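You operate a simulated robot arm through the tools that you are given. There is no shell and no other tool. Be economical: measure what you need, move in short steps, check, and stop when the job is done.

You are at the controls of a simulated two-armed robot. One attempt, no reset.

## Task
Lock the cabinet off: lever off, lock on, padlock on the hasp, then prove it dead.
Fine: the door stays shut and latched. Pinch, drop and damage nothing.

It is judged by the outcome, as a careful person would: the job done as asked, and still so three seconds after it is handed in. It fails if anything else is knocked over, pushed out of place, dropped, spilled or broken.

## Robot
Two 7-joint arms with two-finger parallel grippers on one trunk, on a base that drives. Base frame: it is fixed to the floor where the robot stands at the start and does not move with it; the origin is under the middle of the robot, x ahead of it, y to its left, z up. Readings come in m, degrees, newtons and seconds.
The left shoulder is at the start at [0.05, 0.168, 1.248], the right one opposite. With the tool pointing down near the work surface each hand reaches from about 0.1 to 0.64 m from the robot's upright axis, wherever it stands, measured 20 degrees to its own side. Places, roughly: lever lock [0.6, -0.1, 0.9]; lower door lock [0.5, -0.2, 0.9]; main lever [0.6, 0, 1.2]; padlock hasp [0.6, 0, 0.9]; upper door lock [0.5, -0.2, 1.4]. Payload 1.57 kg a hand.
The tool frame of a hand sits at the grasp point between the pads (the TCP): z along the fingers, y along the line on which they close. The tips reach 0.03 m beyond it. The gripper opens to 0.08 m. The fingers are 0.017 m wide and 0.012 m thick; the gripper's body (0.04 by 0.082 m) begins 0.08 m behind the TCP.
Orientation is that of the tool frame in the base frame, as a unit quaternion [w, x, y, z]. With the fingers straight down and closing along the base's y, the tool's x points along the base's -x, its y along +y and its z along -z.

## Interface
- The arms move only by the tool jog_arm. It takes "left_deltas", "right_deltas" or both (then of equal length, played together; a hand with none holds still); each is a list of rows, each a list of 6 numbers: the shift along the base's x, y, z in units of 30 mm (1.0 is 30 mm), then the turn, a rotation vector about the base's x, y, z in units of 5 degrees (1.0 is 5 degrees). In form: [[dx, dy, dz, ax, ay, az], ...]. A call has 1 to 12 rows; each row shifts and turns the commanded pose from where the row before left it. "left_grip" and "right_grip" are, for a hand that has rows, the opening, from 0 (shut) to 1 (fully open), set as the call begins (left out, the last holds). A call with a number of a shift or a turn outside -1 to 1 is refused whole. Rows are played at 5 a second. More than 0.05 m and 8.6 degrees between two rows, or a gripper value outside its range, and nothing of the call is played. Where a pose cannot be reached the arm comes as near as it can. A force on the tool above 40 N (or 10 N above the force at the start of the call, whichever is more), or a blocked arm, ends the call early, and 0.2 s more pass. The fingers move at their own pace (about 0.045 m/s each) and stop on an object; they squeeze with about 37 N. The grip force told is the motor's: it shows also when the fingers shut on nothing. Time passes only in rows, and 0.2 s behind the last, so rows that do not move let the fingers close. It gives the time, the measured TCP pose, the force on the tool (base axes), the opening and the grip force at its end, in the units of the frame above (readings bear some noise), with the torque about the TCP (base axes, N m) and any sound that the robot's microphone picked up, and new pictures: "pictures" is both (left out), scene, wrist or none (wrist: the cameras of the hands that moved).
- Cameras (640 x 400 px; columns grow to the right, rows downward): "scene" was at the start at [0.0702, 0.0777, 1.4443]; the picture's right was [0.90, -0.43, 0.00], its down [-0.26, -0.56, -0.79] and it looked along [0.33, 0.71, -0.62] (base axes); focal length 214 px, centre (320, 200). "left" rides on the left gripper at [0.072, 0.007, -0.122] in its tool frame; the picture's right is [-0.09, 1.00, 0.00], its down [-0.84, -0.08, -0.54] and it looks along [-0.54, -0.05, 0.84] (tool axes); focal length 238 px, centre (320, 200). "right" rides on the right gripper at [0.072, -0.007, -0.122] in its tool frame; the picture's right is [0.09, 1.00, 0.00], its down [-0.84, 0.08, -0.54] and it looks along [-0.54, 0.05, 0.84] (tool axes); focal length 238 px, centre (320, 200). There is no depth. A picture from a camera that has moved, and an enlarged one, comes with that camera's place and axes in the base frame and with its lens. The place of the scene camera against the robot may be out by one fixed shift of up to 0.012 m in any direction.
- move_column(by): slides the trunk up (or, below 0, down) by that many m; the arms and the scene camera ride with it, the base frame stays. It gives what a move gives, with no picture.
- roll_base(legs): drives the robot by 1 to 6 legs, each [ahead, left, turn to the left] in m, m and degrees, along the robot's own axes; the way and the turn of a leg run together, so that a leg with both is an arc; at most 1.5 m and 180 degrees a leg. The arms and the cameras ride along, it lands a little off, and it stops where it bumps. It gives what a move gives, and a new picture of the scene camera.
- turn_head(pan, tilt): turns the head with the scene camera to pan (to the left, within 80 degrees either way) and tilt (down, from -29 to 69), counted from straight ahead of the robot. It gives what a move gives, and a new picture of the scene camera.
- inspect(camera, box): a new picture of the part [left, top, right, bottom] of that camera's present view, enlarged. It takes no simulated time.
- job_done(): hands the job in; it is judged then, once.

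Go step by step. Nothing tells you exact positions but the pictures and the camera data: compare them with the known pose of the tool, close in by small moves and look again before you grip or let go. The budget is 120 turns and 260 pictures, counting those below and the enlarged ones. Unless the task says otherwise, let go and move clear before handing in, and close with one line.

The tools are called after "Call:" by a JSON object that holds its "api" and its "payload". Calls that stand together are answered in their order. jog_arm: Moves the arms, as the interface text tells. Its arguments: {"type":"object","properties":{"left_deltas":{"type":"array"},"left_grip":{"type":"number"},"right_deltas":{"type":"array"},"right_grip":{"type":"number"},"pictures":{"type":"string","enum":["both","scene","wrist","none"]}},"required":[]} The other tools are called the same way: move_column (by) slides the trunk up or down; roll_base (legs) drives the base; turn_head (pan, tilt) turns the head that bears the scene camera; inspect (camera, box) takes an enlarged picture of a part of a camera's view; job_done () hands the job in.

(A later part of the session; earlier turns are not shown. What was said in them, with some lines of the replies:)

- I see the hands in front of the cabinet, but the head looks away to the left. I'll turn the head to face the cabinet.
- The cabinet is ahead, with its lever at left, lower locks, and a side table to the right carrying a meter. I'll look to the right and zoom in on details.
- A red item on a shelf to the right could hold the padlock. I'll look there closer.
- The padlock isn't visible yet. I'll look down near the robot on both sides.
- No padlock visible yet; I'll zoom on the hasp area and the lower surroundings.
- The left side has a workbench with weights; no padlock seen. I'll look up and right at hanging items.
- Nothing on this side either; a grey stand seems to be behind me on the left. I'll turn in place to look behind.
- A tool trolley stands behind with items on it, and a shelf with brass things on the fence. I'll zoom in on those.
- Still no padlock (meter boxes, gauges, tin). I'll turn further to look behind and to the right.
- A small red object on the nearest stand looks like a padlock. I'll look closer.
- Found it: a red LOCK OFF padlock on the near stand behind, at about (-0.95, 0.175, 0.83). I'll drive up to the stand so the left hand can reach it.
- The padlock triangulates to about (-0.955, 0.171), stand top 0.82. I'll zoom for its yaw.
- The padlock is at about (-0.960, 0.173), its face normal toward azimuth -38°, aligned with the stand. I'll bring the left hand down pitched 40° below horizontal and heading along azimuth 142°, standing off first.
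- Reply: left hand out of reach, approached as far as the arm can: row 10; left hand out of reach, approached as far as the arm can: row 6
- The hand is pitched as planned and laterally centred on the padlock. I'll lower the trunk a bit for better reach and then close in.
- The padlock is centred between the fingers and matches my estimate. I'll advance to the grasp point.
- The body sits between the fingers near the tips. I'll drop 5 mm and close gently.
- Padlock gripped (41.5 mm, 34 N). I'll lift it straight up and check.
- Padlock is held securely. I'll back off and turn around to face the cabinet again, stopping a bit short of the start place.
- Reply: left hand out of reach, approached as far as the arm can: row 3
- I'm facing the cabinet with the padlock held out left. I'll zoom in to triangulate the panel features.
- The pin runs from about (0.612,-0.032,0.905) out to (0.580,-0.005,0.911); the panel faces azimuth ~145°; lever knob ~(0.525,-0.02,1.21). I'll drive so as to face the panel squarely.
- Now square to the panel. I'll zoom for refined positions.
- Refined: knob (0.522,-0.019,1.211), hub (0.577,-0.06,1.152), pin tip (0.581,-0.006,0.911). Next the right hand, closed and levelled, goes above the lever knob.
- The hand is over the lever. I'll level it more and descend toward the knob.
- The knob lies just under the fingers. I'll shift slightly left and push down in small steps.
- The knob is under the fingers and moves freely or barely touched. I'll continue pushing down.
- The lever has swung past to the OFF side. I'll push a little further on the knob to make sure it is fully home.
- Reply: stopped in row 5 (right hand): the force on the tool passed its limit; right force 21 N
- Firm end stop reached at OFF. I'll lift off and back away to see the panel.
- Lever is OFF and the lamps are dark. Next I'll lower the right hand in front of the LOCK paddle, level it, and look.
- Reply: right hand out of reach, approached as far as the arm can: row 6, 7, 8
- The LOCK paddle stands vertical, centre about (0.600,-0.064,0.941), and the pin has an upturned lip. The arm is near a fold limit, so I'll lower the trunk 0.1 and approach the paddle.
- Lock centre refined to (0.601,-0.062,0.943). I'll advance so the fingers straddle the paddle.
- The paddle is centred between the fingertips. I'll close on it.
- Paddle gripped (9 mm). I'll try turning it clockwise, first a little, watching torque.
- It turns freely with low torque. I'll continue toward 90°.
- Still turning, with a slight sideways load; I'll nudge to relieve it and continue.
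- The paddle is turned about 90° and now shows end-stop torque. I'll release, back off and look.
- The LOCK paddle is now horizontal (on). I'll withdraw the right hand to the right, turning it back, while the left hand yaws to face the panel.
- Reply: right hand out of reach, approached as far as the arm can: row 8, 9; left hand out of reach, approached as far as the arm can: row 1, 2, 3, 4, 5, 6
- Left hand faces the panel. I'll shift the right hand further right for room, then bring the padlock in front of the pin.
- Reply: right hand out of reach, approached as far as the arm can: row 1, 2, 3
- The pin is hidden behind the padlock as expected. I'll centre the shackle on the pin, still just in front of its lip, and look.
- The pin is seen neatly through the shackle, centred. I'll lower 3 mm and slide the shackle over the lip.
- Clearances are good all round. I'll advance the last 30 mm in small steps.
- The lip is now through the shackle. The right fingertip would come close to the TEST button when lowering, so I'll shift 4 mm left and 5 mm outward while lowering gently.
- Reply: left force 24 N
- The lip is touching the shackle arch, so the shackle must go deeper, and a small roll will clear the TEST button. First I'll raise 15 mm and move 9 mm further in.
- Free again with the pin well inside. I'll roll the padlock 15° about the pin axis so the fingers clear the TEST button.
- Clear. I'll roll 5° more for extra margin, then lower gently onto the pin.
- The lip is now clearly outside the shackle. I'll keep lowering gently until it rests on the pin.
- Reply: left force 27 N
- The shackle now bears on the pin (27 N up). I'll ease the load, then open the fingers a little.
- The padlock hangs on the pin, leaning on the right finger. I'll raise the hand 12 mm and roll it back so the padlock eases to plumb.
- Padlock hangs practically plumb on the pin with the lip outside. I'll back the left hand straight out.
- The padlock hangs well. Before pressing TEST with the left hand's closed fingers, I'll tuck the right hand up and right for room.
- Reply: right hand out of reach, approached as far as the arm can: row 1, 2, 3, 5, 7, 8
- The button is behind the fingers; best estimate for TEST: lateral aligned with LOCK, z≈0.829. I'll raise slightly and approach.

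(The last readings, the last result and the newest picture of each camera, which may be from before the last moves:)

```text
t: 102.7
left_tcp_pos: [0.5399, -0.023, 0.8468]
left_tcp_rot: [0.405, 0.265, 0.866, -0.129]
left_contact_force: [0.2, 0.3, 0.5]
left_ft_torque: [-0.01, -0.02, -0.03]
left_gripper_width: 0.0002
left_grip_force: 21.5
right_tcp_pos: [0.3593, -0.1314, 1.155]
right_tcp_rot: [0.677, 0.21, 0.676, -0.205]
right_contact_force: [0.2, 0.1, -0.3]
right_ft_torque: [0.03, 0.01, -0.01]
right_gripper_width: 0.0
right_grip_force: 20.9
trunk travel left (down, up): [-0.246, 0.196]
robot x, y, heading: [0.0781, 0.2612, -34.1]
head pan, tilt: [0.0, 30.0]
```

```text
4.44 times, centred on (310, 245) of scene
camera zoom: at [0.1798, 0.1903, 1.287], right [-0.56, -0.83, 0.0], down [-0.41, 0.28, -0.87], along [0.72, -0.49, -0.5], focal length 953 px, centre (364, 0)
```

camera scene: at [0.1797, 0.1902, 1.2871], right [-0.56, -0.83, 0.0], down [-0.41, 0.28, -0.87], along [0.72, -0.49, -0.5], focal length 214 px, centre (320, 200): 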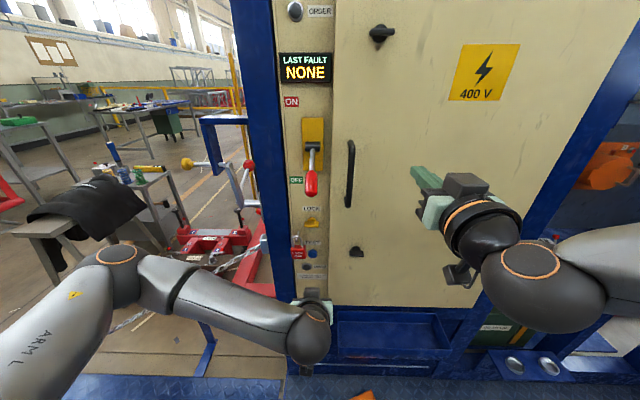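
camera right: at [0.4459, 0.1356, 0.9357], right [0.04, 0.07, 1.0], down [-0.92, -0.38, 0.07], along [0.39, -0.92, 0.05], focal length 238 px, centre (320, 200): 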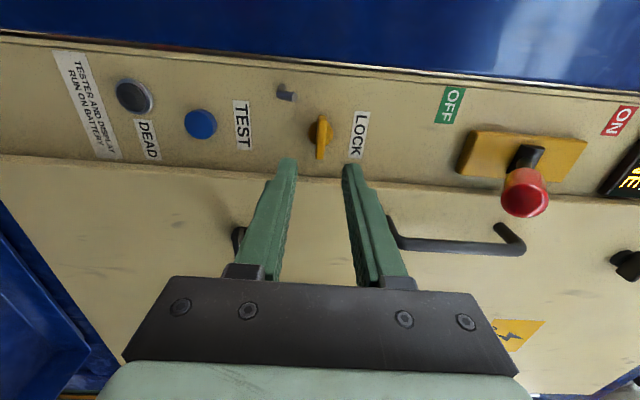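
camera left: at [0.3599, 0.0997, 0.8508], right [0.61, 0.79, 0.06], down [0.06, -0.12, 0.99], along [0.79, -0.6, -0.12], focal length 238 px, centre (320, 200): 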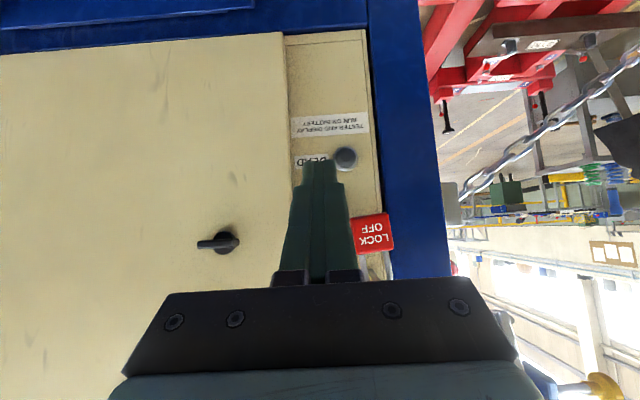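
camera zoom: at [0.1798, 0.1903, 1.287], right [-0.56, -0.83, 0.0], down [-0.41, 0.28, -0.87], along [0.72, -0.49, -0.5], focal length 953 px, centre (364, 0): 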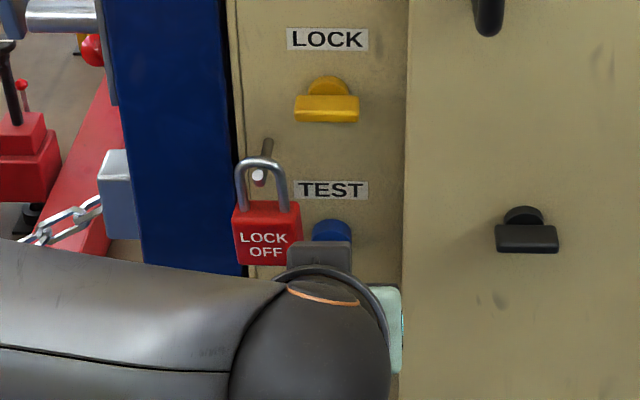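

Aligned on the button. I'll press in small steps, watching force and lamp.

Call:
{"api": "jog_arm", "payload": {"left_deltas": [[0.4, -0.275, 0, 0, 0, 0], [0.2, -0.14, 0, 0, 0, 0], [0.14, -0.095, 0, 0, 0, 0]], "pictures": "none"}}

Call:
{"api": "inspect", "payload": {"camera": "left", "box": [220, 80, 420, 250]}}

```text
t: 103.5
left_tcp_pos: [0.5612, -0.0375, 0.8473]
left_tcp_rot: [0.405, 0.264, 0.866, -0.128]
left_contact_force: [0.7, 0.7, 0.2]
left_ft_torque: [0.01, -0.02, -0.03]
left_gripper_width: 0.0002
left_grip_force: 21.5
right_tcp_pos: [0.3584, -0.1304, 1.1545]
right_tcp_rot: [0.677, 0.209, 0.676, -0.204]
right_contact_force: [0.6, -0.7, 0.0]
right_ft_torque: [-0.01, 0.0, 0.01]
right_gripper_width: 0.0001
right_grip_force: 21.2
trunk travel left (down, up): [-0.246, 0.196]
robot x, y, heading: [0.0797, 0.2611, -34.1]
head pan, tilt: [0.0, 30.0]
```

```text
2.35 times, centred on (320, 165) of left
camera zoom: at [0.4488, 0.0472, 0.8696], right [0.61, 0.79, 0.06], down [0.06, -0.12, 0.99], along [0.79, -0.6, -0.12], focal length 561 px, centre (320, 282)
```

zoom: 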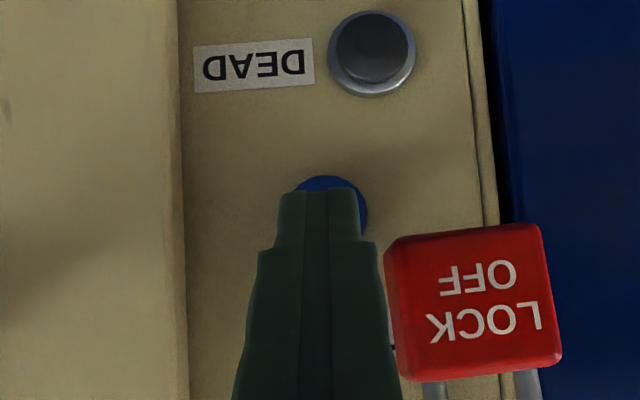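

Call:
{"api": "jog_arm", "payload": {"left_deltas": [[0.1, -0.14, 0, 0, 0, 0], [0.12, -0.08, 0, 0, 0, 0], [0.12, -0.08, 0, 0, 0, 0]], "pictures": "none"}}

Call:
{"api": "inspect", "payload": {"camera": "left", "box": [220, 60, 420, 230]}}

```text
t: 104.3
left_tcp_pos: [0.5701, -0.0485, 0.8468]
left_tcp_rot: [0.404, 0.265, 0.866, -0.129]
left_contact_force: [-0.7, 0.4, 1.0]
left_ft_torque: [0.0, 0.02, -0.03]
left_gripper_width: 0.0002
left_grip_force: 21.1
right_tcp_pos: [0.3581, -0.1298, 1.1541]
right_tcp_rot: [0.677, 0.209, 0.676, -0.205]
right_contact_force: [0.5, 0.2, -0.2]
right_ft_torque: [0.03, 0.0, -0.04]
right_gripper_width: 0.0
right_grip_force: 21.8
trunk travel left (down, up): [-0.246, 0.196]
robot x, y, heading: [0.0785, 0.2612, -34.2]
head pan, tilt: [0.0, 30.0]
```

```text
2.35 times, centred on (320, 145) of left
camera zoom: at [0.458, 0.0374, 0.8697], right [0.61, 0.79, 0.06], down [0.06, -0.12, 0.99], along [0.79, -0.6, -0.12], focal length 561 px, centre (320, 329)
```

zoom: 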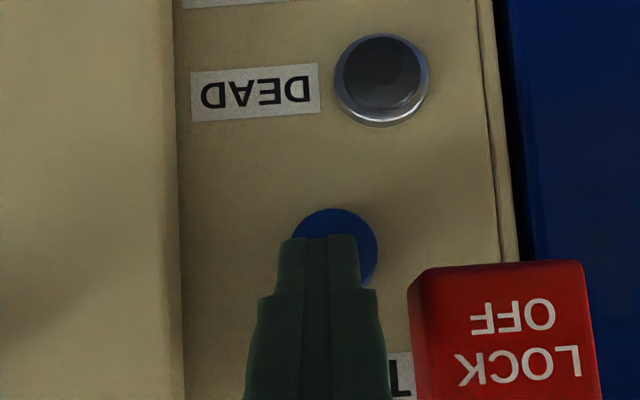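

Call:
{"api": "jog_arm", "payload": {"left_deltas": [[0.11, -0.075, 0, 0, 0, 0], [0.08, -0.055, 0, 0, 0, 0]], "pictures": "none"}}

Call:
{"api": "inspect", "payload": {"camera": "left", "box": [220, 60, 420, 230]}}

```text
t: 104.9
left_tcp_pos: [0.5761, -0.0518, 0.8469]
left_tcp_rot: [0.404, 0.264, 0.866, -0.129]
left_contact_force: [-5.3, 4.7, 3.1]
left_ft_torque: [0.03, -0.05, 0.02]
left_gripper_width: 0.0
left_grip_force: 21.0
right_tcp_pos: [0.3584, -0.131, 1.1555]
right_tcp_rot: [0.677, 0.209, 0.675, -0.205]
right_contact_force: [0.3, -0.2, -1.0]
right_ft_torque: [0.03, 0.0, -0.01]
right_gripper_width: 0.0
right_grip_force: 21.6
trunk travel left (down, up): [-0.246, 0.196]
robot x, y, heading: [0.0787, 0.2647, -34.0]
head pan, tilt: [0.0, 30.0]
heard: click
```

```text
2.35 times, centred on (320, 145) of left
camera zoom: at [0.463, 0.0341, 0.8695], right [0.61, 0.79, 0.06], down [0.06, -0.12, 0.99], along [0.79, -0.6, -0.12], focal length 561 px, centre (320, 329)
```

zoom: 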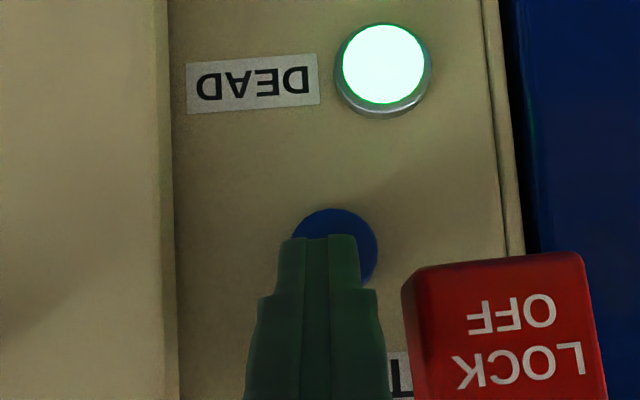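

A click, and the DEAD lamp lights green: proven dead. I'll hold briefly, then back off straight out and check everything.

Call:
{"api": "jog_arm", "payload": {"left_deltas": [[0, 0, 0, 0, 0, 0], [0, 0, 0, 0, 0, 0], [0, 0, 0, 0, 0, 0]], "pictures": "none"}}

Call:
{"api": "jog_arm", "payload": {"left_deltas": [[-0.4, 0.275, 0, 0, 0, 0], [-0.8, 0.55, 0, 0, 0, 0], [-0.8, 0.55, 0, 0, 0, 0], [-0.8, 0.55, 0, 0, 0, 0], [-0.5, 0.8, 0, 0, 0, 0], [0, 0.9, 0.3, 0, 0, 0], [0, 0.9, 0.3, 0, 0, 0], [0, 0.9, 0.3, 0, 0, 0]], "pictures": "both"}}

Call:
{"api": "inspect", "payload": {"camera": "scene", "box": [240, 100, 380, 300]}}

```text
t: 105.7
left_tcp_pos: [0.5751, -0.0506, 0.8473]
left_tcp_rot: [0.405, 0.264, 0.866, -0.129]
left_contact_force: [-6.8, 4.9, 2.0]
left_ft_torque: [0.05, 0.03, 0.0]
left_gripper_width: 0.0
left_grip_force: 21.6
right_tcp_pos: [0.3592, -0.1309, 1.1539]
right_tcp_rot: [0.677, 0.208, 0.676, -0.204]
right_contact_force: [0.8, 0.8, 0.0]
right_ft_torque: [-0.02, 0.0, -0.02]
right_gripper_width: 0.0
right_grip_force: 21.0
trunk travel left (down, up): [-0.246, 0.196]
robot x, y, heading: [0.0803, 0.2653, -34.2]
head pan, tilt: [0.0, 30.0]
```

```text
t: 107.5
left_tcp_pos: [0.478, 0.1106, 0.8744]
left_tcp_rot: [0.405, 0.264, 0.866, -0.129]
left_contact_force: [0.9, 0.4, -0.1]
left_ft_torque: [-0.01, -0.02, -0.01]
left_gripper_width: 0.0
left_grip_force: 22.0
right_tcp_pos: [0.3593, -0.1312, 1.154]
right_tcp_rot: [0.677, 0.209, 0.676, -0.205]
right_contact_force: [0.5, -0.2, 0.8]
right_ft_torque: [0.02, 0.02, -0.02]
right_gripper_width: 0.0
right_grip_force: 21.2
trunk travel left (down, up): [-0.246, 0.196]
robot x, y, heading: [0.0806, 0.263, -34.3]
head pan, tilt: [0.0, 30.0]
camera scene: at [0.1797, 0.1906, 1.2871], right [-0.56, -0.83, 0.0], down [-0.41, 0.28, -0.87], along [0.72, -0.49, -0.5], focal length 214 px, centre (320, 200)
camera left: at [0.3648, 0.1948, 0.8961], right [0.61, 0.79, 0.06], down [0.06, -0.12, 0.99], along [0.79, -0.6, -0.12], focal length 238 px, centre (320, 200)
```

scene: 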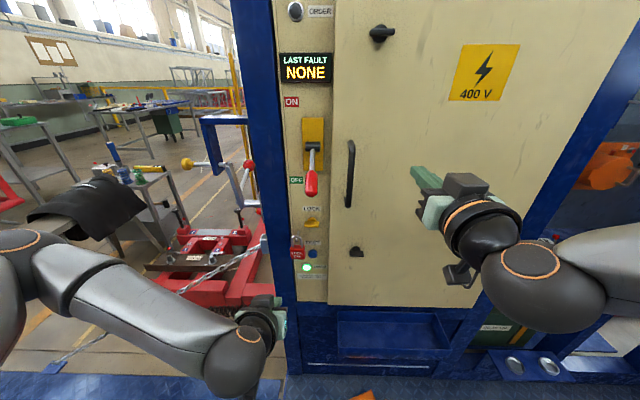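
left: 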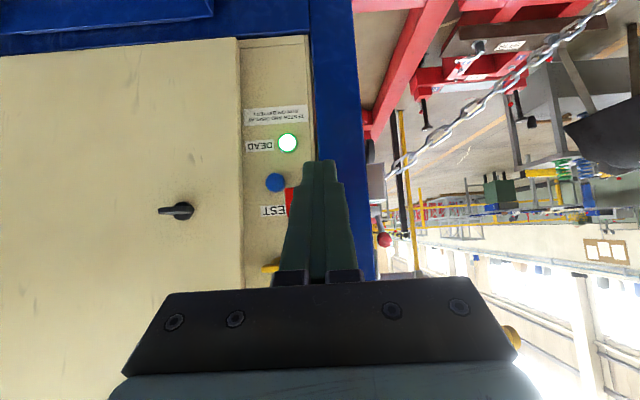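

```text
2.00 times, centred on (310, 200) of scene
camera zoom: at [0.1797, 0.1906, 1.2871], right [-0.56, -0.83, 0.0], down [-0.41, 0.28, -0.87], along [0.72, -0.49, -0.5], focal length 429 px, centre (340, 200)
```

zoom: 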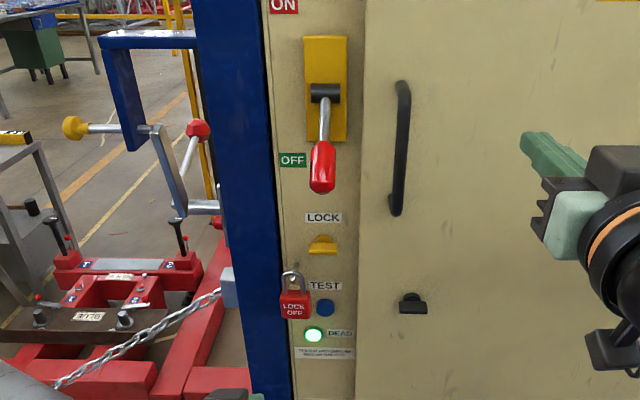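

The lever is at OFF, the LOCK paddle is across, the padlock is hanging on the hasp pin, and the DEAD lamp is lit. The door is still shut and latched, and both hands are clear, so I'm handing in.

Call:
{"api": "job_done", "payload": {}}

```text
The job is handed in.
```

The cabinet is locked off: the lever is at OFF, the lock is on, and the padlock hangs on the hasp. Pressing TEST lit the DEAD lamp green, and the door stayed shut and latched. I did not try the lever against the lock.
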